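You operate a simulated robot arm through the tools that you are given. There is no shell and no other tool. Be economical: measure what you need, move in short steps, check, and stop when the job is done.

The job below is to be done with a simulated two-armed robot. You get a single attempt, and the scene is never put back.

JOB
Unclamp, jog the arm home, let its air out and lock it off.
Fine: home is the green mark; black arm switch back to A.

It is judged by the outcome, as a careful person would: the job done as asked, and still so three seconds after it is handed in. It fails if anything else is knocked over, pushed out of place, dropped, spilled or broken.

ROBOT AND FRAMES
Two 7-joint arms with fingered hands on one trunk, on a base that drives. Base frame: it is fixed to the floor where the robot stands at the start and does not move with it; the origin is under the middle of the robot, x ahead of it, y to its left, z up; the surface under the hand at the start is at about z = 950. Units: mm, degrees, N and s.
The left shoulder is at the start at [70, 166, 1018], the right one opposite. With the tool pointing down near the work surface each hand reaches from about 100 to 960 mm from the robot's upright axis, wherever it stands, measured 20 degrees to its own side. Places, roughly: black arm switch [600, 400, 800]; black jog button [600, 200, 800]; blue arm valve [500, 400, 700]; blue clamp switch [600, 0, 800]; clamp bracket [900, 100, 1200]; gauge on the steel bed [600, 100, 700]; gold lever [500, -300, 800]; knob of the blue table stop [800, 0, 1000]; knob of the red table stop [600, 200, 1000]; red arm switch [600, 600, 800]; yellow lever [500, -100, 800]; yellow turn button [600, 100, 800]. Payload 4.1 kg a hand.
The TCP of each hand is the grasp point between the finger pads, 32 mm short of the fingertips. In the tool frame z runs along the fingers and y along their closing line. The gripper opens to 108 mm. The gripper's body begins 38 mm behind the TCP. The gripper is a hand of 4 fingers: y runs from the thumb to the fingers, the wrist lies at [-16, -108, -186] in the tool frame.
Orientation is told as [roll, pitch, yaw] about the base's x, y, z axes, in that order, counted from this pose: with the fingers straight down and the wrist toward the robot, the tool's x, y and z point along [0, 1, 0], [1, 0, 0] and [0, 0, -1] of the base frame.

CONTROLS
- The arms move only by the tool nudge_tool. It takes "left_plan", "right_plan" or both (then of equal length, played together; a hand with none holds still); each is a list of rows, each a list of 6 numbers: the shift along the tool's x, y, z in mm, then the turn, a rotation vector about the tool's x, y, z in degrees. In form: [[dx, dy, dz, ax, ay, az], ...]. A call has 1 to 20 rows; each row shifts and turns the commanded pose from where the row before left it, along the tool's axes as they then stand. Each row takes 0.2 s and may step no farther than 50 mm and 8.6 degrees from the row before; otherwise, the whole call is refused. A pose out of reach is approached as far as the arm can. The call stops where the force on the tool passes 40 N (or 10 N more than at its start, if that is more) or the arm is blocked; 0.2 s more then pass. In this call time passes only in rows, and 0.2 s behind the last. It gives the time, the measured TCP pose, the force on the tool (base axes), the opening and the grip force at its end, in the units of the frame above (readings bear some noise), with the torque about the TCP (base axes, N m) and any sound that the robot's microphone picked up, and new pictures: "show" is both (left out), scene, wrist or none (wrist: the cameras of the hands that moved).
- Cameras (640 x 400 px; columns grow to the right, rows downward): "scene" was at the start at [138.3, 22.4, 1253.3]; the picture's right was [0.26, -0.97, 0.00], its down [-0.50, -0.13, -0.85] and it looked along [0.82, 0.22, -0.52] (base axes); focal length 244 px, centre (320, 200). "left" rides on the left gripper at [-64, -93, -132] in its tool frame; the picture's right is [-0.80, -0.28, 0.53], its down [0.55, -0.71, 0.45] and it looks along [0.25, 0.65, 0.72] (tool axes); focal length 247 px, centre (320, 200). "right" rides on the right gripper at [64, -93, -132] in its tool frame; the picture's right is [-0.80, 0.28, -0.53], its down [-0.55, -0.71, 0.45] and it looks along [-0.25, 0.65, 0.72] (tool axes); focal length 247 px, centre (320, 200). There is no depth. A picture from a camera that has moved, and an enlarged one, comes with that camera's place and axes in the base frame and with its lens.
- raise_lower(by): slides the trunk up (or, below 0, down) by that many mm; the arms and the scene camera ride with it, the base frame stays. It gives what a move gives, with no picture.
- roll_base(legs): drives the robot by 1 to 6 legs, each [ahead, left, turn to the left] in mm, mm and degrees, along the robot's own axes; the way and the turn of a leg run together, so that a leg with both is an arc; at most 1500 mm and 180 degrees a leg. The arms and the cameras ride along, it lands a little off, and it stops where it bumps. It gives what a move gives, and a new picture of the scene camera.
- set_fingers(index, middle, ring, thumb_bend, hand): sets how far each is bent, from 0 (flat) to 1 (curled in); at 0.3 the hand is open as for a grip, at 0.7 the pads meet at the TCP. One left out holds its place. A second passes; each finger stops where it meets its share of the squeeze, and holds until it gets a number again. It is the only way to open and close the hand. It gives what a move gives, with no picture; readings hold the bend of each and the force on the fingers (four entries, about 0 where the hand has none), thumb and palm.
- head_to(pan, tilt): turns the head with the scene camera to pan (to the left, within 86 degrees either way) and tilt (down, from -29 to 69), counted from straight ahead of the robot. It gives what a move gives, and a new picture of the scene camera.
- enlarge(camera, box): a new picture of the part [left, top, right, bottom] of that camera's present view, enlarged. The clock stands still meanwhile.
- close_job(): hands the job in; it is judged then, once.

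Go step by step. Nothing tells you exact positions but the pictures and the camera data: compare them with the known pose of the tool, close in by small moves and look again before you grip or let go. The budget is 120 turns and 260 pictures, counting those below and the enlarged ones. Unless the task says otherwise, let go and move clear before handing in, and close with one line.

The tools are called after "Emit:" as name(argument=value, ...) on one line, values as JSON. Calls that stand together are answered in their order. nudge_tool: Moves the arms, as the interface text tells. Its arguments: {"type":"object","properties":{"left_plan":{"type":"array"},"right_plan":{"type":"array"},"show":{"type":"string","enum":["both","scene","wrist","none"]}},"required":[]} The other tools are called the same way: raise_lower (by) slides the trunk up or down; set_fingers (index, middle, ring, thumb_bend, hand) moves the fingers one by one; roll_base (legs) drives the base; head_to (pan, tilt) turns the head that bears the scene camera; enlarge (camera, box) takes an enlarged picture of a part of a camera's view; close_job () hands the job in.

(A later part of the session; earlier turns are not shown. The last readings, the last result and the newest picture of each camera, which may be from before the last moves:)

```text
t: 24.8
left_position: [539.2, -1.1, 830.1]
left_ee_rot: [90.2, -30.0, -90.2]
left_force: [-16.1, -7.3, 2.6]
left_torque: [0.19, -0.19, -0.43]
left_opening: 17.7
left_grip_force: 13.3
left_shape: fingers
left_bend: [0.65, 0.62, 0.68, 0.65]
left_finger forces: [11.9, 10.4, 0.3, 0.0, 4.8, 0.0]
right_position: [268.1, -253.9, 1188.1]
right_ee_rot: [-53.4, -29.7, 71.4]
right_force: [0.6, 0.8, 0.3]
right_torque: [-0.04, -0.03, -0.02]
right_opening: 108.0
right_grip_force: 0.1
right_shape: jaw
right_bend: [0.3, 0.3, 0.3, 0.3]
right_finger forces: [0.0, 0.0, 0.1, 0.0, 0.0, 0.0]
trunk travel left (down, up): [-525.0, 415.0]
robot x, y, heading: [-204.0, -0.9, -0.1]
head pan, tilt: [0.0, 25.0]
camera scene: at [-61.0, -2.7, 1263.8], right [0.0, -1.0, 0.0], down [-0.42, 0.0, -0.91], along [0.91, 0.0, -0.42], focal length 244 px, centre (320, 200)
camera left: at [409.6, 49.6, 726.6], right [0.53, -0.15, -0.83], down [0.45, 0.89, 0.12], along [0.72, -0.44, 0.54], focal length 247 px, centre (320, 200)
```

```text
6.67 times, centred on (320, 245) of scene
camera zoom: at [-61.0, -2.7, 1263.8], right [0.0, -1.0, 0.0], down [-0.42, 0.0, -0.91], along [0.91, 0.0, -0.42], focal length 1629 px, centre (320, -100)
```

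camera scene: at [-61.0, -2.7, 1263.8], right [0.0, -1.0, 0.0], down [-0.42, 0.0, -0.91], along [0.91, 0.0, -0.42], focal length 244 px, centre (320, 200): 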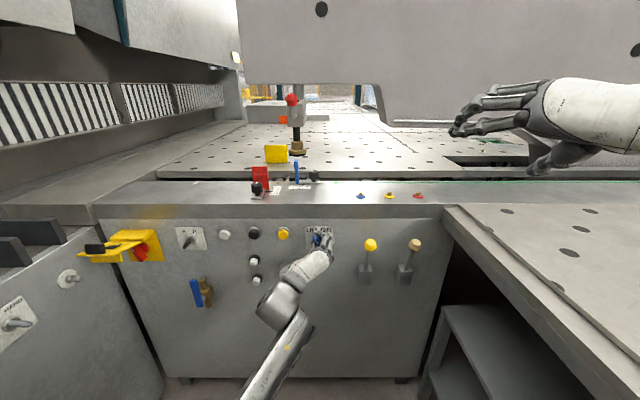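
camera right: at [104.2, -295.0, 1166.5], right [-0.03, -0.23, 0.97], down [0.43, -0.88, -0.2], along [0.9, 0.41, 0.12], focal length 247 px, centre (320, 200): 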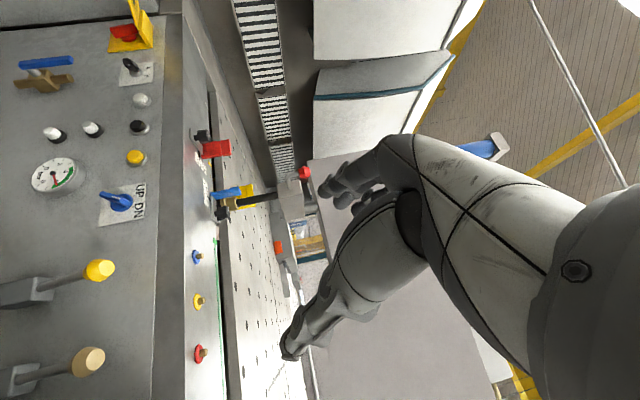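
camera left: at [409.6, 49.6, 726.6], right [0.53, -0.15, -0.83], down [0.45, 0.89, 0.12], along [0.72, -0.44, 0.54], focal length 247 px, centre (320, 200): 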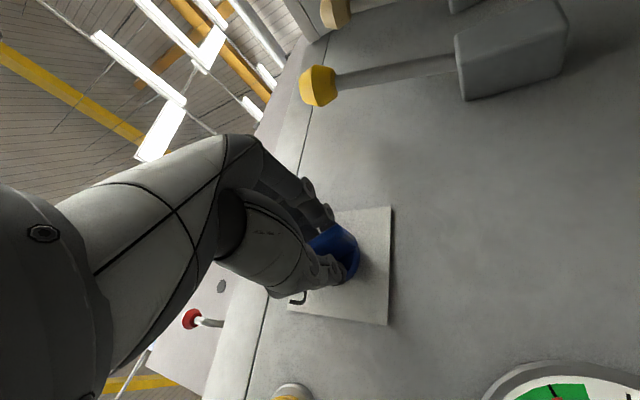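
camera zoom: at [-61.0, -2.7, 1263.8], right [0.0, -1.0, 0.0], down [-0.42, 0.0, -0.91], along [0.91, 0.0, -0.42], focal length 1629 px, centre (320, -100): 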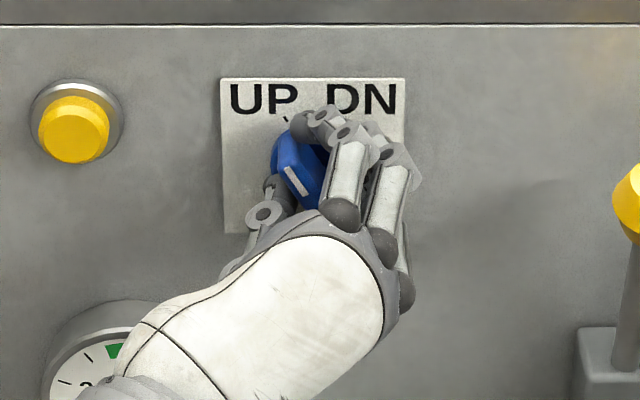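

The clamp foot lifted off the table and the knob points to UP. Releasing and backing off.

Emit:
set_fingers(hand="left", index=0.3, middle=0.3, ring=0.3, thumb_bend=0.3)

Emit:
nudge_tool(left_plan=[[0, 0, -20, 0, 0, 0], [0, 0, -40, 0, 0, 0], [0, 0, -40, 0, 0, 0]], show="scene")

Emit:
enlarge(camera="scene", box=[220, 70, 420, 280])

```text
t: 25.8
left_position: [542.3, 3.0, 828.1]
left_ee_rot: [90.0, -30.1, -90.0]
left_force: [0.0, 0.1, 0.1]
left_torque: [0.01, 0.03, -0.02]
left_opening: 108.1
left_grip_force: 0.0
left_shape: fingers
left_bend: [0.3, 0.3, 0.3, 0.3]
left_finger forces: [0.0, 0.0, 0.1, 0.0, 0.0, 0.0]
right_position: [270.6, -253.0, 1189.1]
right_ee_rot: [-53.4, -29.7, 71.2]
right_force: [0.8, 0.0, 1.0]
right_torque: [-0.01, 0.02, 0.02]
right_opening: 108.0
right_grip_force: 0.0
right_shape: jaw
right_bend: [0.3, 0.3, 0.3, 0.3]
right_finger forces: [0.0, 0.1, 0.0, 0.0, 0.0, 0.0]
trunk travel left (down, up): [-525.0, 415.0]
robot x, y, heading: [-201.8, -3.9, 0.0]
head pan, tilt: [0.0, 25.0]
```

```text
t: 26.6
left_position: [439.4, 2.6, 828.4]
left_ee_rot: [90.0, -30.2, -90.1]
left_force: [-0.5, -0.2, -0.9]
left_torque: [0.01, -0.04, 0.02]
left_opening: 108.4
left_grip_force: 0.1
left_shape: fingers
left_bend: [0.3, 0.3, 0.3, 0.3]
left_finger forces: [0.0, 0.0, 0.0, 0.0, 0.1, 0.1]
right_position: [269.6, -251.9, 1189.3]
right_ee_rot: [-53.4, -29.7, 71.2]
right_force: [-0.5, 1.2, -0.9]
right_torque: [-0.01, 0.0, 0.02]
right_opening: 108.1
right_grip_force: 0.1
right_shape: jaw
right_bend: [0.3, 0.3, 0.3, 0.3]
right_finger forces: [0.1, 0.1, 0.0, 0.1, 0.0, 0.0]
trunk travel left (down, up): [-525.0, 415.0]
robot x, y, heading: [-201.9, 0.5, -0.1]
head pan, tilt: [0.0, 25.0]
camera scene: at [-59.6, -1.0, 1263.7], right [0.0, -1.0, 0.0], down [-0.42, 0.0, -0.91], along [0.91, 0.0, -0.42], focal length 244 px, centre (320, 200)
```

scene: 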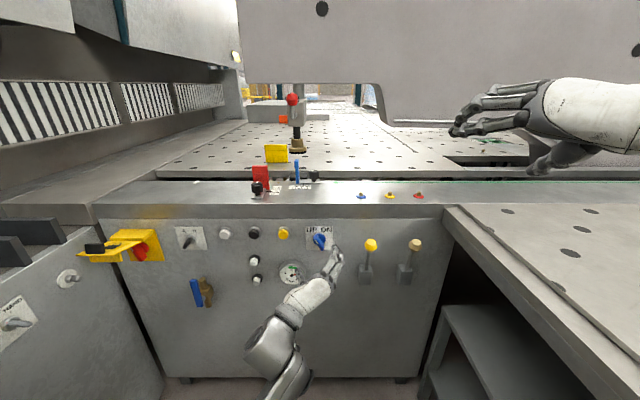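

```text
1.90 times, centred on (320, 175) of scene
camera zoom: at [-59.6, -1.0, 1263.7], right [0.0, -1.0, 0.0], down [-0.42, 0.0, -0.91], along [0.91, 0.0, -0.42], focal length 466 px, centre (320, 248)
```

zoom: 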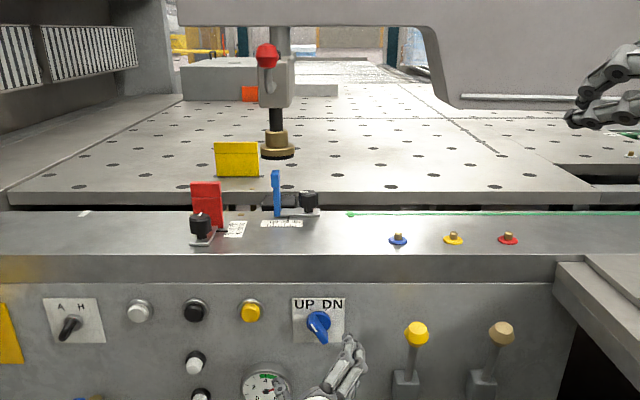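

Unclamped: knob at UP, foot raised. Next the jog button, at about (577, 203, 848). I'll roll the hand level, move in front of it and close the fingers into a pointed pinch.

Emit:
nudge_tool(left_plan=[[0, 0, 0, 0, 0, -8.57], [0, 0, 0, 0, 0, -8.57], [0, 0, 0, 0, 0, -8.57], [0, 0, 0, 0, 0, -8.57], [0, 0, 0, 0, 0, -8.57], [0, 0, 0, 0, 0, -8.57], [0, 0, 0, 0, 0, -8.57], [40, 4, 6.2, 0, 0, 0], [40, 4, 6.2, 0, 0, 0], [40, 4, 6.2, 0, 0, 0], [40, 4, 6.2, 0, 0, 0], [40, 4, 6.2, 0, 0, 0]], show="none")

Emit:
set_fingers(hand="left", index=0.7, middle=0.7, ring=0.7, thumb_bend=0.7)

Emit:
nudge_tool(left_plan=[[0, 0, 10, 0, 0, 0]], show="both")

Emit:
enlarge(camera="scene", box=[200, 210, 320, 290])

```text
t: 27.7
left_position: [449.5, 51.7, 796.2]
left_ee_rot: [91.4, -55.0, -90.3]
left_force: [-0.1, 0.1, -0.1]
left_torque: [-0.02, 0.01, 0.01]
left_opening: 108.6
left_grip_force: 0.2
left_shape: fingers
left_bend: [0.3, 0.3, 0.3, 0.3]
left_finger forces: [0.0, 0.0, 0.0, 0.1, 0.0, 0.1]
right_position: [270.8, -254.6, 1189.2]
right_ee_rot: [-53.4, -29.7, 71.2]
right_force: [-0.4, 0.1, 0.7]
right_torque: [-0.03, 0.01, -0.01]
right_opening: 108.1
right_grip_force: 0.0
right_shape: jaw
right_bend: [0.3, 0.3, 0.3, 0.3]
right_finger forces: [0.0, 0.0, 0.0, 0.0, 0.0, 0.1]
trunk travel left (down, up): [-525.0, 415.0]
robot x, y, heading: [-200.7, 1.6, -0.1]
head pan, tilt: [0.0, 25.0]
stopped in row 5 (left hand): the arm was blocked; the commanded pose is now the measured one
```

```text
t: 28.7
left_position: [448.7, 51.8, 796.5]
left_ee_rot: [91.5, -55.1, -90.2]
left_force: [0.5, 0.1, 0.4]
left_torque: [-0.03, -0.01, -0.01]
left_opening: 3.6
left_grip_force: 0.0
left_shape: fingers
left_bend: [0.7, 0.7, 0.7, 0.7]
left_finger forces: [0.1, 0.0, 0.1, 0.0, 0.0, 0.1]
right_position: [269.4, -252.2, 1188.4]
right_ee_rot: [-53.4, -29.7, 71.1]
right_force: [0.2, 0.5, -1.2]
right_torque: [-0.04, -0.01, -0.03]
right_opening: 108.0
right_grip_force: 0.1
right_shape: jaw
right_bend: [0.3, 0.3, 0.3, 0.3]
right_finger forces: [0.0, 0.0, 0.0, 0.1, 0.0, 0.0]
trunk travel left (down, up): [-525.0, 415.0]
robot x, y, heading: [-204.9, 3.1, 0.2]
head pan, tilt: [0.0, 25.0]
```

```text
t: 29.1
left_position: [459.7, 52.8, 794.7]
left_ee_rot: [91.3, -54.9, -90.0]
left_force: [-0.2, -0.4, -0.1]
left_torque: [-0.07, -0.03, 0.01]
left_opening: 3.4
left_grip_force: 0.2
left_shape: fingers
left_bend: [0.7, 0.7, 0.7, 0.7]
left_finger forces: [0.0, 0.1, 0.0, 0.0, 0.1, 0.1]
right_position: [271.4, -252.6, 1188.4]
right_ee_rot: [-53.4, -29.7, 71.1]
right_force: [-0.2, -0.1, 0.0]
right_torque: [-0.01, -0.02, 0.01]
right_opening: 108.0
right_grip_force: 0.1
right_shape: jaw
right_bend: [0.3, 0.3, 0.3, 0.3]
right_finger forces: [0.0, 0.1, 0.0, 0.0, 0.1, 0.0]
trunk travel left (down, up): [-525.0, 415.0]
robot x, y, heading: [-202.2, -2.3, 0.0]
head pan, tilt: [0.0, 25.0]
camera scene: at [-58.3, -1.0, 1263.5], right [0.0, -1.0, 0.0], down [-0.42, 0.0, -0.91], along [0.91, 0.0, -0.42], focal length 244 px, centre (320, 200)
camera left: at [329.8, 50.5, 679.8], right [0.55, -0.48, -0.68], down [0.44, 0.86, -0.26], along [0.71, -0.16, 0.68], focal length 247 px, centre (320, 200)
```

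scene: 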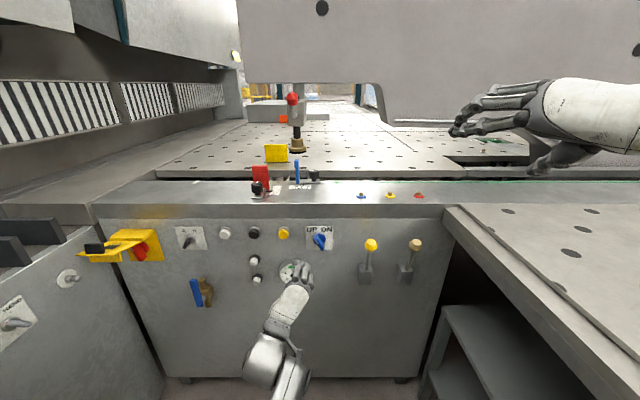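
left: 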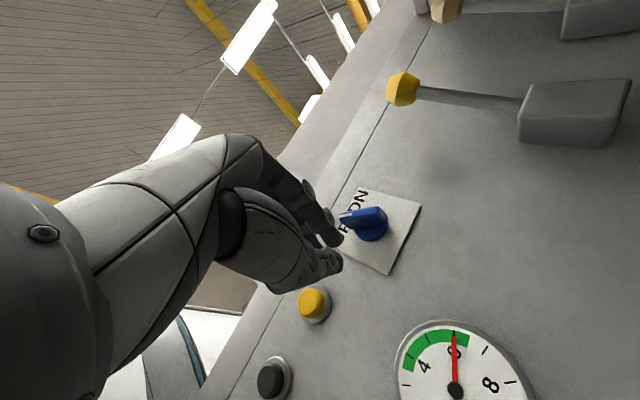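

```text
5.00 times, centred on (260, 250) of scene
camera zoom: at [-58.3, -1.0, 1263.5], right [0.0, -1.0, 0.0], down [-0.42, 0.0, -0.91], along [0.91, 0.0, -0.42], focal length 1222 px, centre (620, -50)
```

zoom: 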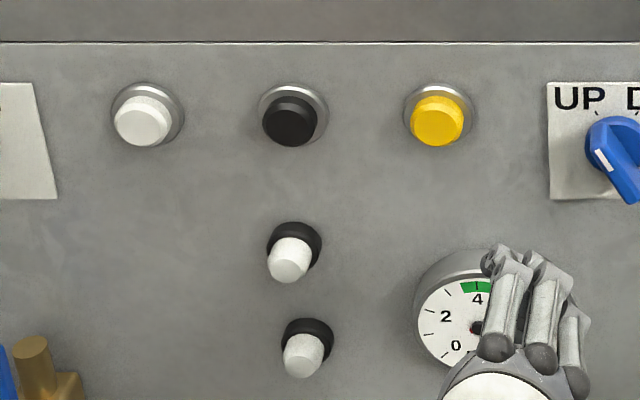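

The arm hit a joint limit while rolling at that spot; harmless. I'll keep this roll and move across to the jog button.

Emit:
nudge_tool(left_plan=[[38.3, -10.7, 5, 0, 0, 0], [38.3, -10.7, 5, 0, 0, 0], [38.3, -10.7, 5, 0, 0, 0], [38.3, -10.7, 5, 0, 0, 0]], show="both")

Emit:
enlarge(camera="scene", box=[200, 210, 320, 290])

```text
t: 30.1
left_position: [474.6, 201.4, 850.1]
left_ee_rot: [91.6, -55.2, -90.4]
left_force: [0.4, 0.7, -0.4]
left_torque: [0.0, -0.03, -0.02]
left_opening: 3.3
left_grip_force: 0.1
left_shape: fingers
left_bend: [0.7, 0.7, 0.7, 0.7]
left_finger forces: [0.0, 0.1, 0.0, 0.0, 0.0, 0.1]
right_position: [271.5, -252.1, 1189.3]
right_ee_rot: [-53.3, -29.6, 71.2]
right_force: [-0.6, -0.3, 0.8]
right_torque: [0.02, 0.02, -0.02]
right_opening: 107.8
right_grip_force: 0.1
right_shape: jaw
right_bend: [0.3, 0.3, 0.3, 0.3]
right_finger forces: [0.0, 0.0, 0.0, 0.0, 0.0, 0.0]
trunk travel left (down, up): [-525.0, 415.0]
robot x, y, heading: [-200.9, -0.6, -0.0]
head pan, tilt: [0.0, 25.0]
camera scene: at [-58.8, -0.3, 1263.5], right [0.0, -1.0, 0.0], down [-0.42, 0.0, -0.91], along [0.91, 0.0, -0.42], focal length 244 px, centre (320, 200)
camera left: at [347.1, 200.0, 734.9], right [0.55, -0.49, -0.68], down [0.44, 0.86, -0.26], along [0.71, -0.15, 0.69], focal length 247 px, centre (320, 200)
```

scene: 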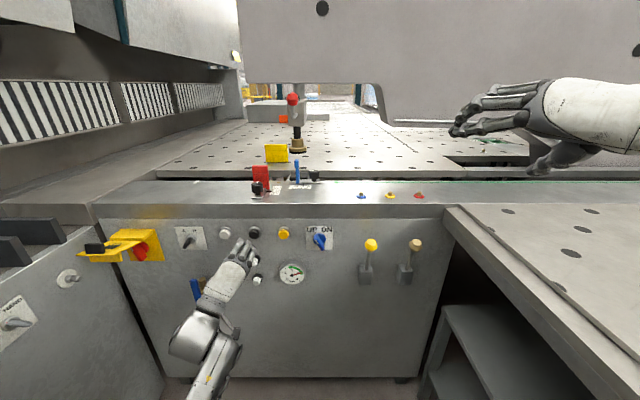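
left: 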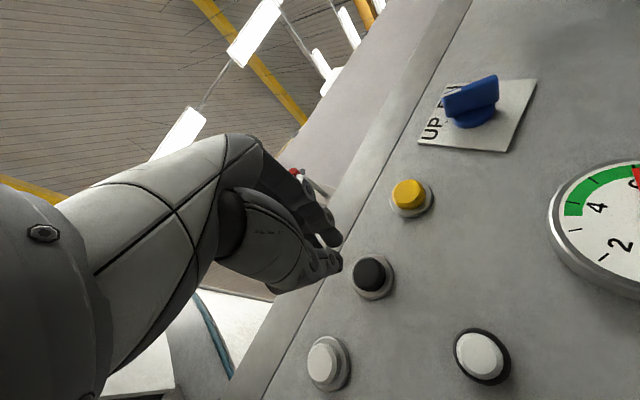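

```text
5.00 times, centred on (260, 250) of scene
camera zoom: at [-58.8, -0.3, 1263.5], right [0.0, -1.0, 0.0], down [-0.42, 0.0, -0.91], along [0.91, 0.0, -0.42], focal length 1222 px, centre (620, -50)
```

zoom: 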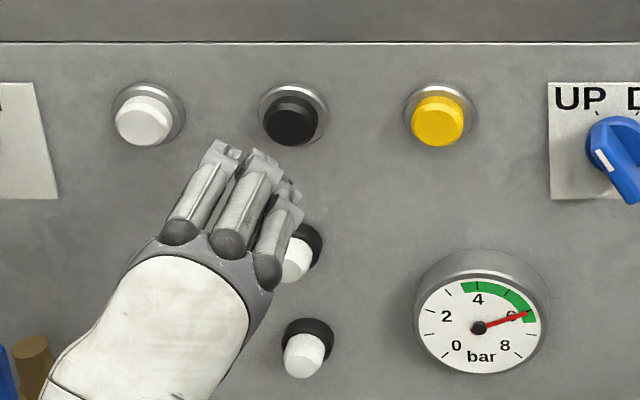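

The pinch is in line with the button (575, 201, 849). Approaching to near contact.

Emit:
nudge_tool(left_plan=[[0, 0, 30, 0, 0, 0], [0, 0, 25, 0, 0, 0]], show="wrist")

Emit:
enlarge(camera="scene", box=[200, 80, 440, 280])

```text
t: 30.7
left_position: [531.5, 202.7, 850.9]
left_ee_rot: [91.4, -55.2, -90.3]
left_force: [0.1, 0.6, 0.4]
left_torque: [-0.05, 0.02, 0.0]
left_opening: 3.4
left_grip_force: 0.1
left_shape: fingers
left_bend: [0.7, 0.7, 0.7, 0.7]
left_finger forces: [0.0, 0.0, 0.1, 0.1, 0.0, 0.1]
right_position: [270.7, -253.1, 1189.3]
right_ee_rot: [-53.4, -29.7, 71.2]
right_force: [-0.3, 1.4, -0.4]
right_torque: [-0.03, -0.01, 0.05]
right_opening: 107.9
right_grip_force: 0.0
right_shape: jaw
right_bend: [0.3, 0.3, 0.3, 0.3]
right_finger forces: [0.1, 0.0, 0.0, 0.0, 0.1, 0.0]
trunk travel left (down, up): [-525.0, 415.0]
robot x, y, heading: [-200.4, 2.7, 0.2]
head pan, tilt: [0.0, 25.0]
camera left: at [402.3, 201.3, 735.3], right [0.55, -0.48, -0.68], down [0.44, 0.86, -0.26], along [0.71, -0.15, 0.69], focal length 247 px, centre (320, 200)
```

left: 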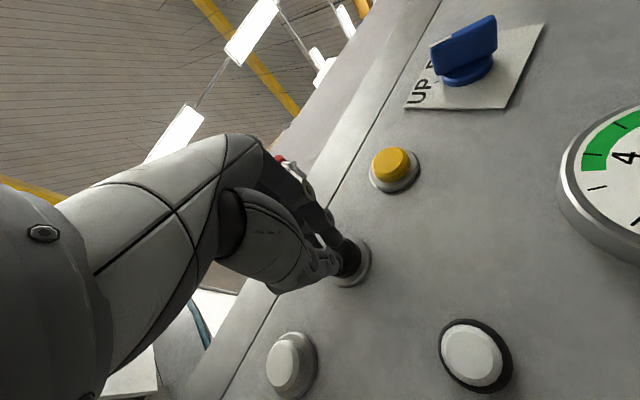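

```text
2.00 times, centred on (320, 180) of scene
camera zoom: at [-58.5, -1.2, 1263.5], right [0.0, -1.0, 0.0], down [-0.42, 0.0, -0.91], along [0.91, 0.0, -0.42], focal length 489 px, centre (320, 240)
```

zoom: 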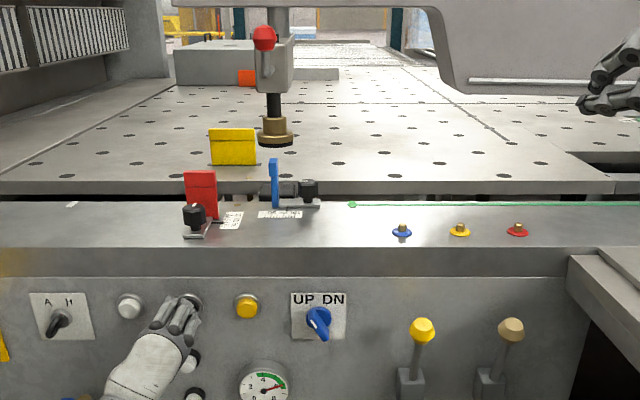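

Near contact. A short tap first to see what the jog does.

Emit:
nudge_tool(left_plan=[[0, 0, 10, 0, 0, 0], [0, 0, 5, 0, 0, 0], [0, 0, -15, 0, 0, 0]], show="none")

Emit:
enlarge(camera="scene", box=[200, 80, 440, 280])

```text
t: 31.5
left_position: [532.1, 203.0, 851.9]
left_ee_rot: [91.5, -55.3, -90.2]
left_force: [-0.3, -0.3, 0.3]
left_torque: [-0.02, -0.01, -0.01]
left_opening: 3.2
left_grip_force: 0.0
left_shape: fingers
left_bend: [0.7, 0.7, 0.7, 0.7]
left_finger forces: [0.0, 0.1, 0.0, 0.0, 0.0, 0.0]
right_position: [271.9, -253.0, 1189.0]
right_ee_rot: [-53.4, -29.5, 71.2]
right_force: [-0.2, 0.1, 0.1]
right_torque: [0.0, -0.04, -0.02]
right_opening: 107.6
right_grip_force: 0.2
right_shape: jaw
right_bend: [0.3, 0.3, 0.3, 0.3]
right_finger forces: [0.1, 0.0, 0.0, 0.0, 0.0, 0.0]
trunk travel left (down, up): [-525.0, 415.0]
robot x, y, heading: [-201.8, -1.1, 0.3]
head pan, tilt: [0.0, 25.0]
heard: click
```

```text
2.00 times, centred on (320, 180) of scene
camera zoom: at [-57.9, -1.0, 1263.5], right [0.0, -1.0, 0.0], down [-0.42, 0.0, -0.91], along [0.91, 0.0, -0.42], focal length 489 px, centre (320, 240)
```

zoom: 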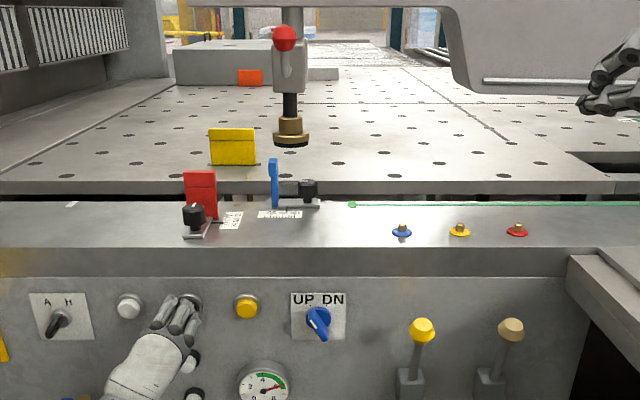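

The tap (one click) moved the whole overhead arm about 30 mm to the right, toward the green tag. Let me look for any pointer on the arm that has to meet the mark.

Emit:
enlarge(camera="scene", box=[260, 85, 360, 195])

Emit:
enlarge(camera="scene", box=[340, 100, 640, 220])

Emit:
head_to(pan=-10, tilt=-15)

```text
3.64 times, centred on (310, 140) of scene
camera zoom: at [-57.9, -1.0, 1263.5], right [0.0, -1.0, 0.0], down [-0.42, 0.0, -0.91], along [0.91, 0.0, -0.42], focal length 889 px, centre (356, 418)
```

zoom: 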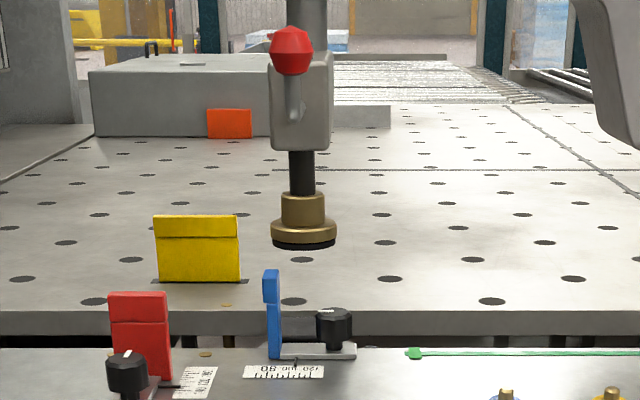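

```text
2.13 times, centred on (490, 160) of scene
camera zoom: at [-57.9, -1.0, 1263.5], right [0.0, -1.0, 0.0], down [-0.42, 0.0, -0.91], along [0.91, 0.0, -0.42], focal length 521 px, centre (-43, 285)
```

zoom: 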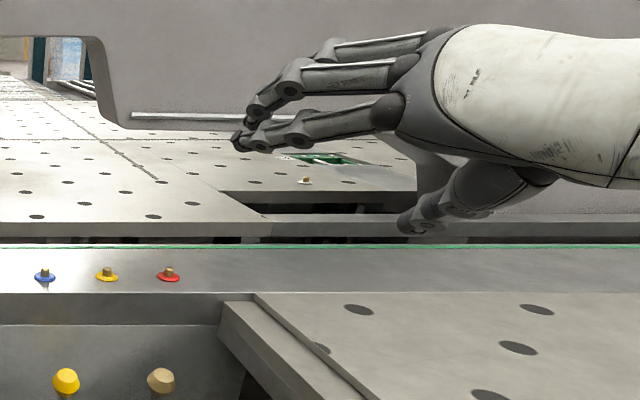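

```text
t: 32.5
left_position: [531.5, 203.1, 850.9]
left_ee_rot: [91.5, -55.2, -90.3]
left_force: [1.2, -0.2, 0.2]
left_torque: [-0.03, 0.03, 0.01]
left_opening: 2.8
left_grip_force: 0.1
left_shape: fingers
left_bend: [0.7, 0.7, 0.7, 0.7]
left_finger forces: [0.1, 0.0, 0.0, 0.0, 0.0, 0.1]
right_position: [269.2, -252.4, 1188.1]
right_ee_rot: [-53.5, -29.7, 71.2]
right_force: [-0.2, -0.2, 0.7]
right_torque: [-0.03, 0.0, -0.02]
right_opening: 108.2
right_grip_force: 0.0
right_shape: jaw
right_bend: [0.3, 0.3, 0.3, 0.3]
right_finger forces: [0.0, 0.1, 0.0, 0.0, 0.0, 0.0]
trunk travel left (down, up): [-525.0, 415.0]
robot x, y, heading: [-200.8, -1.4, 0.0]
head pan, tilt: [-10.0, -15.0]
camera scene: at [-71.6, -15.0, 1326.3], right [-0.17, -0.98, 0.0], down [0.25, -0.04, -0.97], along [0.95, -0.17, 0.26], focal length 244 px, centre (320, 200)
```

scene: 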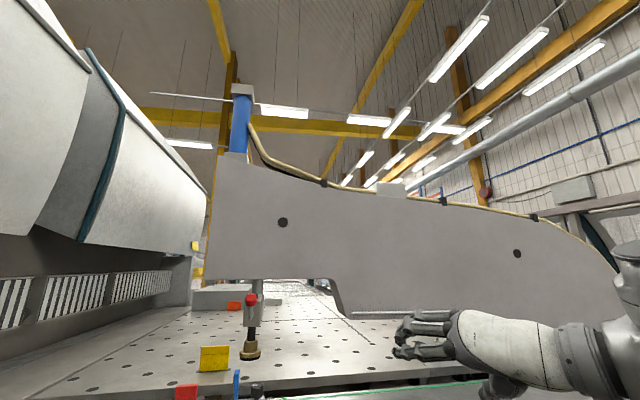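

There's also something green on the table, hidden behind the right hand. I'll pull the right hand back and look to the right.

Emit:
nudge_tool(right_plan=[[0, 0, -40, 0, 0, 0], [0, 0, -40, 0, 0, 0], [0, 0, -40, 0, 0, 0], [0, 0, -40, 0, 0, 0]], show="none")

Emit:
head_to(pan=-25, tilt=12)

Emit:
enlarge(camera="scene", box=[120, 120, 440, 320])

```text
t: 33.5
left_position: [531.4, 200.8, 850.5]
left_ee_rot: [91.6, -55.1, -90.2]
left_force: [0.5, 0.7, -1.1]
left_torque: [-0.02, -0.02, 0.0]
left_opening: 2.8
left_grip_force: 0.3
left_shape: fingers
left_bend: [0.7, 0.7, 0.7, 0.7]
left_finger forces: [0.0, 0.0, 0.0, 0.1, 0.1, 0.1]
right_position: [240.0, -254.4, 1208.7]
right_ee_rot: [-53.6, -30.0, 71.8]
right_force: [-0.3, 0.8, 0.4]
right_torque: [-0.01, -0.02, 0.0]
right_opening: 107.7
right_grip_force: 0.0
right_shape: jaw
right_bend: [0.3, 0.3, 0.3, 0.3]
right_finger forces: [0.0, 0.0, 0.0, 0.0, 0.0, 0.1]
right hand out of reach, approached as far as the arm can: row 1, 2, 3, 4
trunk travel left (down, up): [-525.0, 415.0]
robot x, y, heading: [-201.7, 2.5, 0.0]
head pan, tilt: [-10.0, -15.0]
```

```text
t: 34.5
left_position: [532.0, 202.3, 849.3]
left_ee_rot: [91.5, -55.2, -90.3]
left_force: [0.5, -0.1, -0.8]
left_torque: [-0.02, -0.02, 0.02]
left_opening: 3.1
left_grip_force: 0.0
left_shape: fingers
left_bend: [0.7, 0.7, 0.7, 0.7]
left_finger forces: [0.1, 0.0, 0.1, 0.0, 0.1, 0.0]
right_position: [238.9, -255.1, 1208.2]
right_ee_rot: [-53.6, -30.0, 71.9]
right_force: [0.8, 0.4, 0.0]
right_torque: [0.03, -0.04, 0.02]
right_opening: 107.8
right_grip_force: 0.0
right_shape: jaw
right_bend: [0.3, 0.3, 0.3, 0.3]
right_finger forces: [0.1, 0.0, 0.1, 0.1, 0.1, 0.0]
trunk travel left (down, up): [-525.0, 415.0]
robot x, y, heading: [-206.3, 1.6, -0.1]
head pan, tilt: [-25.0, 12.0]
camera scene: at [-66.3, -40.3, 1284.7], right [-0.42, -0.91, 0.0], down [-0.19, 0.09, -0.98], along [0.89, -0.41, -0.21], focal length 244 px, centre (320, 200)
```

scene: 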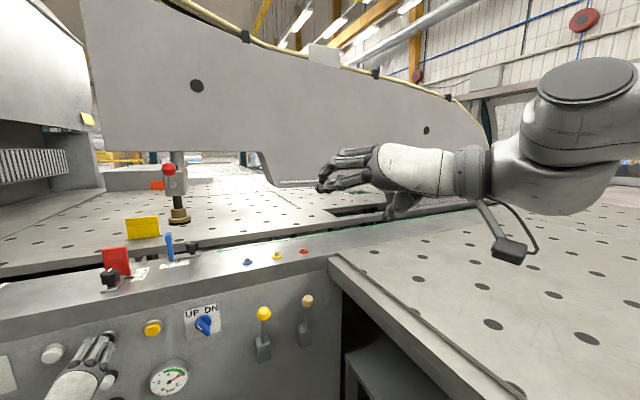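

```text
2.00 times, centred on (280, 220) of scene
camera zoom: at [-66.3, -40.3, 1284.7], right [-0.42, -0.91, 0.0], down [-0.19, 0.09, -0.98], along [0.89, -0.41, -0.21], focal length 489 px, centre (400, 160)
```

zoom: 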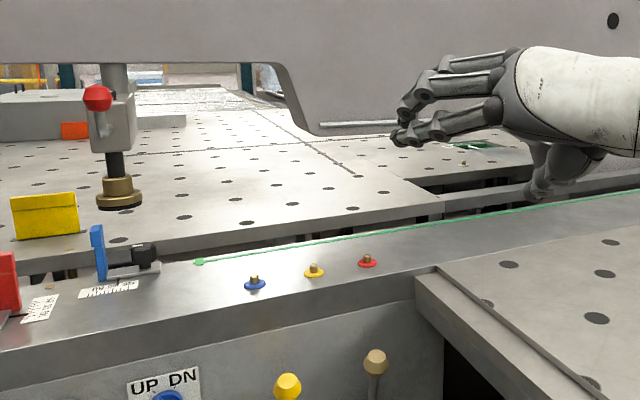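

There's a green-rimmed feature on the table near the arm's right. I'll lift the right hand out of that sightline.

Emit:
nudge_tool(right_plan=[[-28, 20, -21, 0, 0, 0], [-28, 20, -21, 0, 0, 0], [-28, 20, -21, 0, 0, 0], [-28, 20, -21, 0, 0, 0], [-28, 20, -21, 0, 0, 0]], show="scene")

Emit:
enlarge(camera="scene", box=[280, 160, 440, 260])

```text
t: 35.7
left_position: [531.1, 203.0, 850.9]
left_ee_rot: [91.5, -55.2, -90.3]
left_force: [0.4, -0.5, -0.1]
left_torque: [0.02, -0.01, 0.0]
left_opening: 2.7
left_grip_force: 0.0
left_shape: fingers
left_bend: [0.7, 0.7, 0.7, 0.7]
left_finger forces: [0.1, 0.0, 0.1, 0.1, 0.1, 0.0]
right_position: [238.5, -255.3, 1209.5]
right_ee_rot: [-53.6, -30.1, 72.0]
right_force: [-0.3, 1.3, 0.1]
right_torque: [-0.01, 0.0, -0.02]
right_opening: 108.0
right_grip_force: 0.2
right_shape: jaw
right_bend: [0.3, 0.3, 0.3, 0.3]
right_finger forces: [0.0, 0.1, 0.1, 0.1, 0.1, 0.1]
right hand out of reach, approached as far as the arm can: row 1, 2, 3, 4, 5
trunk travel left (down, up): [-525.0, 415.0]
robot x, y, heading: [-202.0, 1.4, -0.0]
head pan, tilt: [-25.0, 12.0]
camera scene: at [-66.4, -40.4, 1284.6], right [-0.42, -0.91, 0.0], down [-0.19, 0.09, -0.98], along [0.89, -0.41, -0.21], focal length 244 px, centre (320, 200)
```

scene: 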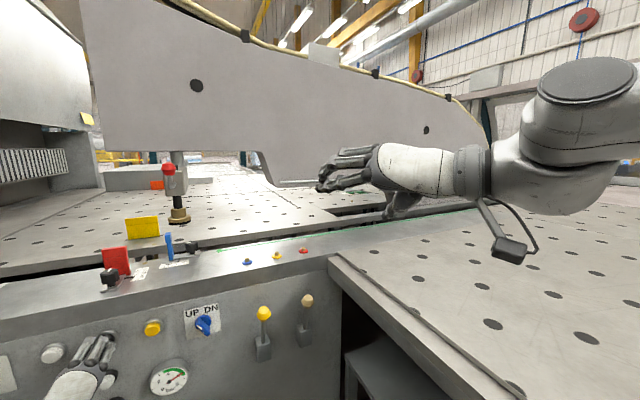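

```text
4.00 times, centred on (360, 210) of scene
camera zoom: at [-66.4, -40.4, 1284.6], right [-0.42, -0.91, 0.0], down [-0.19, 0.09, -0.98], along [0.89, -0.41, -0.21], focal length 978 px, centre (160, 160)
```

zoom: 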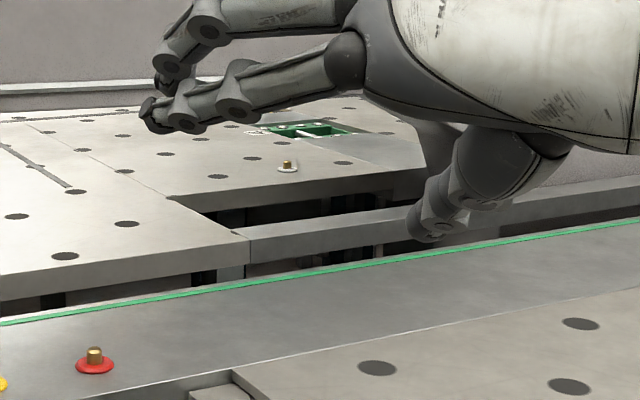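

A green bracket with a scale and pointer sits back there. Lowering the right hand ~170 mm to clear the line of sight.

Emit:
nudge_tool(right_plan=[[29.3, -20.8, 21.8, 0, 0, 0], [29.3, -20.8, 21.8, 0, 0, 0], [29.3, -20.8, 21.8, 0, 0, 0], [29.3, -20.8, 21.8, 0, 0, 0]], show="none")

Emit:
enlarge(camera="scene", box=[250, 130, 450, 255])

Emit:
enlarge(camera="scene", box=[340, 175, 400, 215])

```text
t: 36.7
left_position: [529.0, 203.3, 851.0]
left_ee_rot: [91.6, -55.3, -90.3]
left_force: [-0.5, 0.6, 0.6]
left_torque: [-0.01, -0.02, -0.02]
left_opening: 2.8
left_grip_force: 0.1
left_shape: fingers
left_bend: [0.7, 0.7, 0.7, 0.7]
left_finger forces: [0.0, 0.0, 0.0, 0.0, 0.1, 0.0]
right_position: [236.3, -251.6, 1083.6]
right_ee_rot: [-53.4, -29.6, 71.3]
right_force: [-0.3, 0.0, 0.6]
right_torque: [-0.02, 0.03, -0.05]
right_opening: 107.9
right_grip_force: 0.0
right_shape: jaw
right_bend: [0.3, 0.3, 0.3, 0.3]
right_finger forces: [0.1, 0.1, 0.0, 0.0, 0.0, 0.0]
right hand out of reach, approached as far as the arm can: row 4
trunk travel left (down, up): [-525.0, 415.0]
robot x, y, heading: [-200.8, -0.8, 0.1]
head pan, tilt: [-25.0, 12.0]
```

```text
3.20 times, centred on (350, 192) of scene
camera zoom: at [-67.7, -37.7, 1285.0], right [-0.42, -0.91, 0.0], down [-0.19, 0.09, -0.98], along [0.89, -0.41, -0.21], focal length 782 px, centre (224, 224)
```

zoom: 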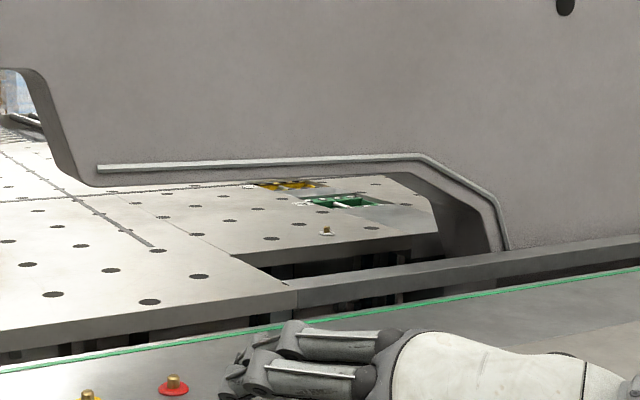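

```text
10.00 times, centred on (370, 195) of scene
camera zoom: at [-67.7, -37.7, 1285.0], right [-0.42, -0.91, 0.0], down [-0.19, 0.09, -0.98], along [0.89, -0.41, -0.21], focal length 2444 px, centre (-180, 250)
```

zoom: 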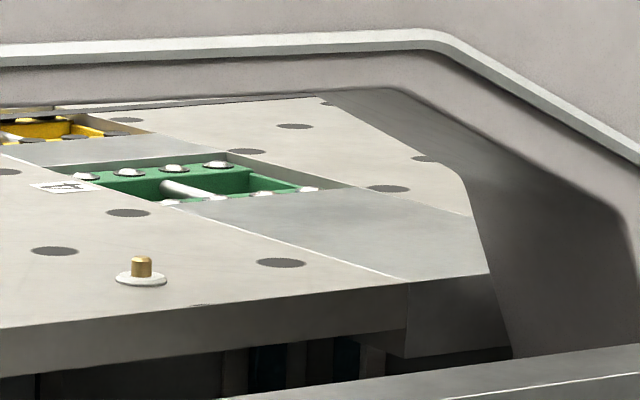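

Those are just table fittings. I'll look along the bed's gap and tag more closely for a pointer that moves with the arm.

Emit:
head_to(pan=0, tilt=20)

Emit:
enlarge(camera="scene", box=[180, 180, 400, 240])

Emit:
enlarge(camera="scene", box=[260, 190, 350, 230])

Emit:
enlarge(camera="scene", box=[190, 50, 420, 200])

```text
t: 37.5
left_position: [531.7, 202.8, 850.5]
left_ee_rot: [91.5, -55.2, -90.3]
left_force: [0.2, -1.4, 0.2]
left_torque: [0.02, -0.01, -0.03]
left_opening: 2.8
left_grip_force: 0.1
left_shape: fingers
left_bend: [0.7, 0.7, 0.7, 0.7]
left_finger forces: [0.0, 0.0, 0.1, 0.0, 0.1, 0.0]
right_position: [238.2, -255.3, 1083.1]
right_ee_rot: [-53.3, -29.6, 71.1]
right_force: [-0.6, -0.4, -0.2]
right_torque: [-0.02, 0.02, 0.0]
right_opening: 108.0
right_grip_force: 0.0
right_shape: jaw
right_bend: [0.3, 0.3, 0.3, 0.3]
right_finger forces: [0.0, 0.0, 0.0, 0.0, 0.0, 0.0]
trunk travel left (down, up): [-525.0, 415.0]
robot x, y, heading: [-202.5, 3.4, -0.1]
head pan, tilt: [0.0, 20.0]
camera scene: at [-57.8, -0.9, 1271.6], right [0.0, -1.0, 0.0], down [-0.34, 0.0, -0.94], along [0.94, 0.0, -0.34], focal length 244 px, centre (320, 200)
```

scene: 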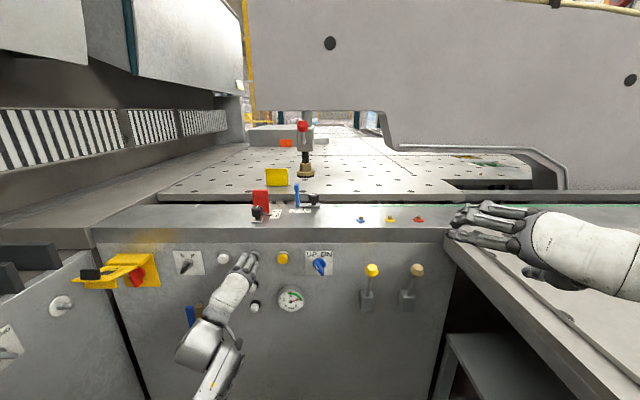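

```text
2.91 times, centred on (290, 210) of scene
camera zoom: at [-57.8, -0.9, 1271.6], right [0.0, -1.0, 0.0], down [-0.34, 0.0, -0.94], along [0.94, 0.0, -0.34], focal length 711 px, centre (407, 171)
```

zoom: 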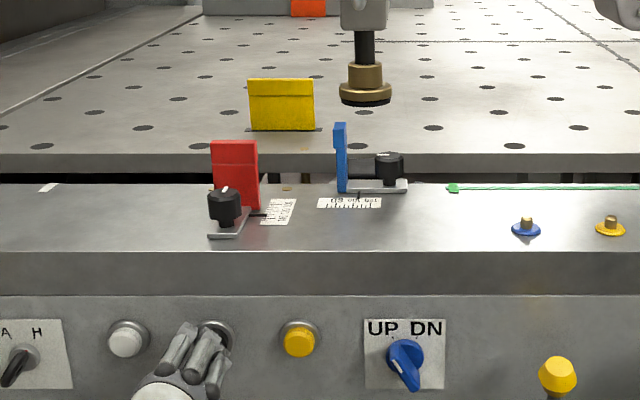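

```text
7.11 times, centred on (305, 210) of scene
camera zoom: at [-57.8, -0.9, 1271.6], right [0.0, -1.0, 0.0], down [-0.34, 0.0, -0.94], along [0.94, 0.0, -0.34], focal length 1738 px, centre (427, 129)
```

zoom: 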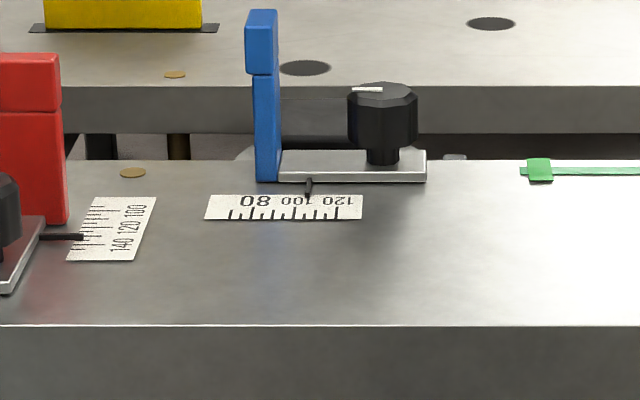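

```text
2.67 times, centred on (305, 125) of scene
camera zoom: at [-57.8, -0.9, 1271.6], right [0.0, -1.0, 0.0], down [-0.34, 0.0, -0.94], along [0.94, 0.0, -0.34], focal length 652 px, centre (360, 400)
```

zoom: 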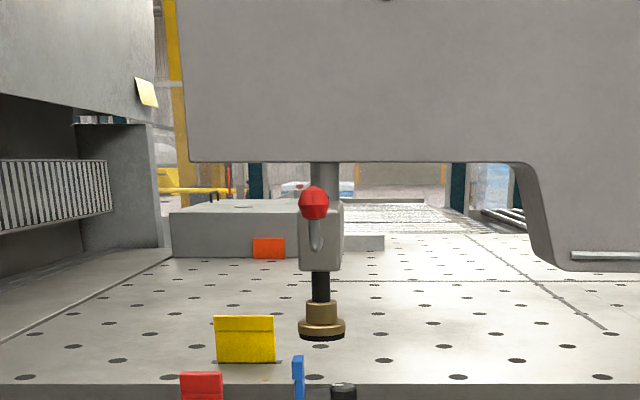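

The clamp post now is at y≈54 and the green tag at y≈-58, so about 112 mm to go. Another identical tap to calibrate the step.

Emit:
nudge_tool(left_plan=[[0, 0, 10, 0, 0, 0], [0, 0, 5, 0, 0, 0], [0, 0, -15, 0, 0, 0]], show="none")

Emit:
enlarge(camera="scene", box=[190, 50, 420, 200])

```text
t: 38.4
left_position: [530.8, 201.6, 849.8]
left_ee_rot: [91.6, -55.0, -90.3]
left_force: [-0.3, 0.0, 0.3]
left_torque: [-0.01, 0.0, 0.02]
left_opening: 2.5
left_grip_force: 0.0
left_shape: fingers
left_bend: [0.7, 0.7, 0.7, 0.7]
left_finger forces: [0.0, 0.0, 0.1, 0.0, 0.0, 0.1]
right_position: [238.8, -256.1, 1084.4]
right_ee_rot: [-53.4, -29.5, 71.2]
right_force: [-0.6, 0.7, -0.3]
right_torque: [0.02, -0.02, -0.01]
right_opening: 107.7
right_grip_force: 0.1
right_shape: jaw
right_bend: [0.3, 0.3, 0.3, 0.3]
right_finger forces: [0.0, 0.0, 0.1, 0.0, 0.1, 0.1]
trunk travel left (down, up): [-525.0, 415.0]
robot x, y, heading: [-197.4, -0.9, 0.3]
head pan, tilt: [0.0, 20.0]
heard: click
```

```text
2.67 times, centred on (305, 125) of scene
camera zoom: at [-57.1, -1.0, 1271.6], right [0.0, -1.0, 0.0], down [-0.34, 0.0, -0.94], along [0.94, 0.0, -0.34], focal length 652 px, centre (360, 400)
```

zoom: 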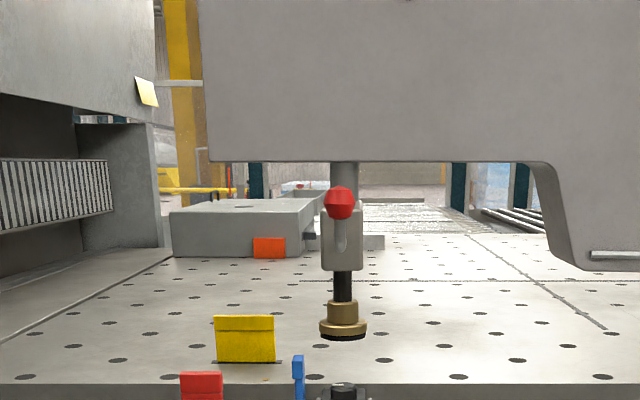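

Another ~31 mm. Now a briefer touch to see whether the travel depends on hold time.

Emit:
nudge_tool(left_plan=[[0, 0, 14, 0, 0, 0], [0, 0, -14, 0, 0, 0]], show="none")

Emit:
enlarge(camera="scene", box=[190, 50, 420, 200])

```text
t: 39.0
left_position: [532.4, 203.7, 848.8]
left_ee_rot: [91.4, -55.2, -90.2]
left_force: [-0.5, -0.5, 0.4]
left_torque: [-0.01, 0.01, 0.0]
left_opening: 2.7
left_grip_force: 0.0
left_shape: fingers
left_bend: [0.7, 0.7, 0.7, 0.7]
left_finger forces: [0.1, 0.1, 0.1, 0.1, 0.1, 0.0]
right_position: [239.3, -255.0, 1084.0]
right_ee_rot: [-53.3, -29.6, 71.2]
right_force: [-0.2, -1.0, 0.3]
right_torque: [0.01, 0.03, 0.0]
right_opening: 107.8
right_grip_force: 0.0
right_shape: jaw
right_bend: [0.3, 0.3, 0.3, 0.3]
right_finger forces: [0.0, 0.0, 0.0, 0.0, 0.0, 0.1]
trunk travel left (down, up): [-525.0, 415.0]
robot x, y, heading: [-198.9, -3.4, -0.3]
head pan, tilt: [0.0, 20.0]
heard: click
```

```text
2.67 times, centred on (305, 125) of scene
camera zoom: at [-56.9, -1.0, 1271.5], right [0.0, -1.0, 0.0], down [-0.34, 0.0, -0.94], along [0.94, 0.0, -0.34], focal length 652 px, centre (360, 400)
```

zoom: 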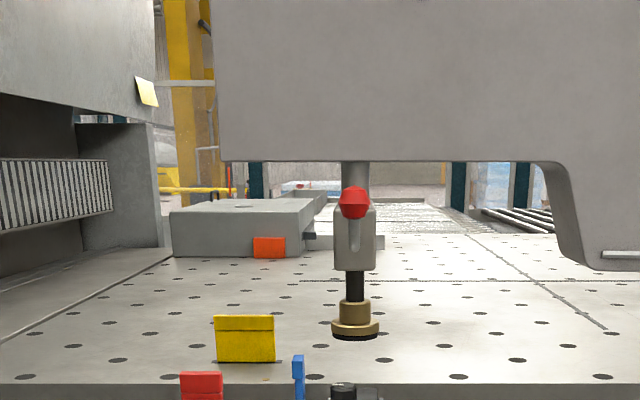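

Travel follows hold time (≈17 mm for the brief touch). Something grey in the gap also moves with the arm; I'll zoom there.

Emit:
enlarge(camera="scene", box=[270, 180, 370, 220])

```text
6.40 times, centred on (320, 200) of scene
camera zoom: at [-56.9, -1.0, 1271.5], right [0.0, -1.0, 0.0], down [-0.34, 0.0, -0.94], along [0.94, 0.0, -0.34], focal length 1564 px, centre (320, 200)
```

zoom: 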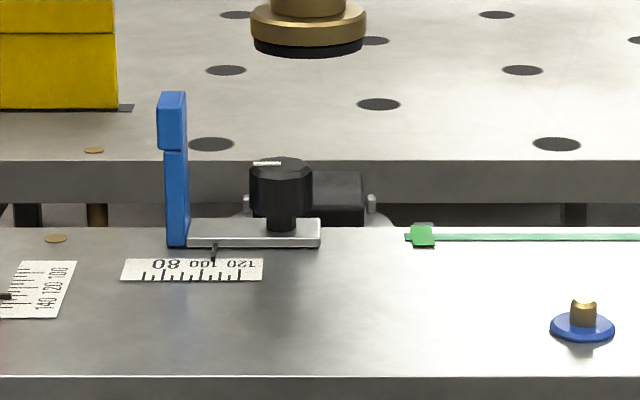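

A lower anvil carriage rides in the gap under the post, so post/carriage centre should meet the tag: ~64 mm left, i.e. two of the longer taps. One now.

Emit:
nudge_tool(left_plan=[[0, 0, 10, 0, 0, 0], [0, 0, 5, 0, 0, 0], [0, 0, -15, 0, 0, 0]], show="none")

Emit:
enlarge(camera="scene", box=[270, 180, 370, 220])

```text
t: 39.8
left_position: [531.5, 202.1, 850.9]
left_ee_rot: [91.5, -55.1, -90.2]
left_force: [0.3, -0.4, -0.1]
left_torque: [0.01, -0.01, -0.02]
left_opening: 2.8
left_grip_force: 0.0
left_shape: fingers
left_bend: [0.7, 0.7, 0.7, 0.7]
left_finger forces: [0.0, 0.1, 0.0, 0.0, 0.1, 0.0]
right_position: [237.8, -255.2, 1083.6]
right_ee_rot: [-53.4, -29.6, 71.2]
right_force: [0.3, 0.6, 1.0]
right_torque: [-0.02, 0.03, 0.02]
right_opening: 108.1
right_grip_force: 0.0
right_shape: jaw
right_bend: [0.3, 0.3, 0.3, 0.3]
right_finger forces: [0.1, 0.0, 0.0, 0.0, 0.0, 0.1]
trunk travel left (down, up): [-525.0, 415.0]
robot x, y, heading: [-200.3, -0.5, -0.3]
head pan, tilt: [0.0, 20.0]
heard: click
```

```text
6.40 times, centred on (320, 200) of scene
camera zoom: at [-56.9, -0.9, 1271.6], right [0.0, -1.0, 0.0], down [-0.34, 0.0, -0.94], along [0.94, 0.0, -0.34], focal length 1564 px, centre (320, 200)
```

zoom: 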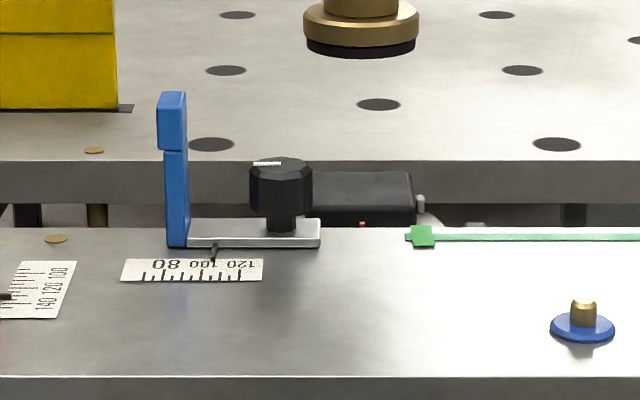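

A red index mark on the carriage is now visible, ~34 mm short of the green tag. One more long tap (~31 mm).

Emit:
nudge_tool(left_plan=[[0, 0, 10, 0, 0, 0], [0, 0, 5, 0, 0, 0], [0, 0, -15, 0, 0, 0]], show="none")

Emit:
enlarge(camera="scene", box=[310, 190, 360, 220])

```text
t: 40.5
left_position: [531.6, 202.2, 850.9]
left_ee_rot: [91.6, -55.1, -90.3]
left_force: [0.1, 0.8, -0.9]
left_torque: [-0.01, 0.0, -0.01]
left_opening: 2.6
left_grip_force: 0.0
left_shape: fingers
left_bend: [0.7, 0.7, 0.7, 0.7]
left_finger forces: [0.0, 0.0, 0.0, 0.0, 0.1, 0.0]
right_position: [239.3, -255.9, 1083.4]
right_ee_rot: [-53.3, -29.6, 71.1]
right_force: [-0.6, -0.7, 0.5]
right_torque: [-0.02, -0.04, 0.01]
right_opening: 108.1
right_grip_force: 0.1
right_shape: jaw
right_bend: [0.3, 0.3, 0.3, 0.3]
right_finger forces: [0.0, 0.0, 0.0, 0.0, 0.0, 0.0]
trunk travel left (down, up): [-525.0, 415.0]
robot x, y, heading: [-198.8, 1.1, -0.0]
head pan, tilt: [0.0, 20.0]
heard: click
```

```text
12.80 times, centred on (335, 205) of scene
camera zoom: at [-57.1, -0.9, 1271.6], right [0.0, -1.0, 0.0], down [-0.34, 0.0, -0.94], along [0.94, 0.0, -0.34], focal length 3128 px, centre (128, 136)
```

zoom: 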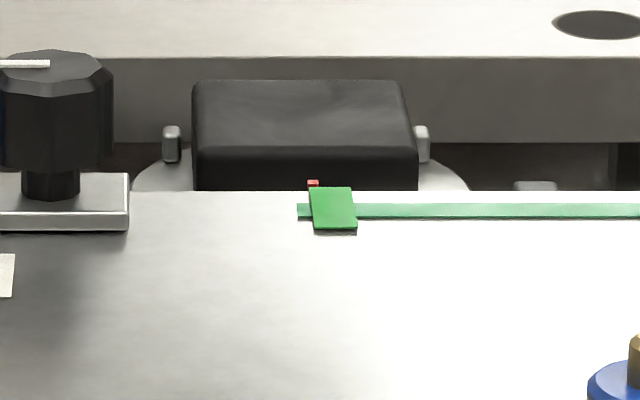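

The red mark sits at the tag's left edge, about 4–5 mm short of its centre. A very light touch to fine-tune.

Emit:
nudge_tool(left_plan=[[0, 0, 10.5, 0, 0, 0], [0, 0, -10.5, 0, 0, 0]], show="none")

Emit:
enlarge(camera="scene", box=[310, 190, 360, 220])

```text
t: 41.1
left_position: [529.4, 202.2, 850.6]
left_ee_rot: [91.7, -55.2, -90.4]
left_force: [-0.3, 0.4, 0.7]
left_torque: [-0.03, 0.0, -0.02]
left_opening: 2.7
left_grip_force: 0.0
left_shape: fingers
left_bend: [0.7, 0.7, 0.7, 0.7]
left_finger forces: [0.0, 0.1, 0.0, 0.0, 0.0, 0.0]
right_position: [237.3, -255.0, 1082.8]
right_ee_rot: [-53.4, -29.7, 71.3]
right_force: [0.7, 0.4, 0.1]
right_torque: [-0.02, 0.03, -0.02]
right_opening: 107.9
right_grip_force: 0.0
right_shape: jaw
right_bend: [0.3, 0.3, 0.3, 0.3]
right_finger forces: [0.0, 0.0, 0.0, 0.0, 0.1, 0.0]
trunk travel left (down, up): [-525.0, 415.0]
robot x, y, heading: [-203.9, 0.2, -0.1]
head pan, tilt: [0.0, 20.0]
heard: click
```

```text
12.80 times, centred on (335, 205) of scene
camera zoom: at [-57.9, -1.0, 1271.6], right [0.0, -1.0, 0.0], down [-0.34, 0.0, -0.94], along [0.94, 0.0, -0.34], focal length 3128 px, centre (128, 136)
```

zoom: 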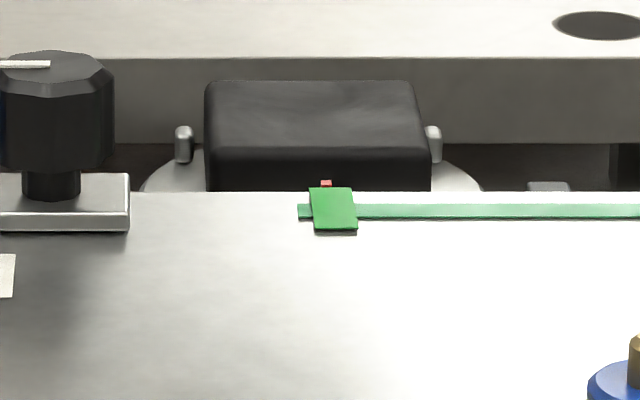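

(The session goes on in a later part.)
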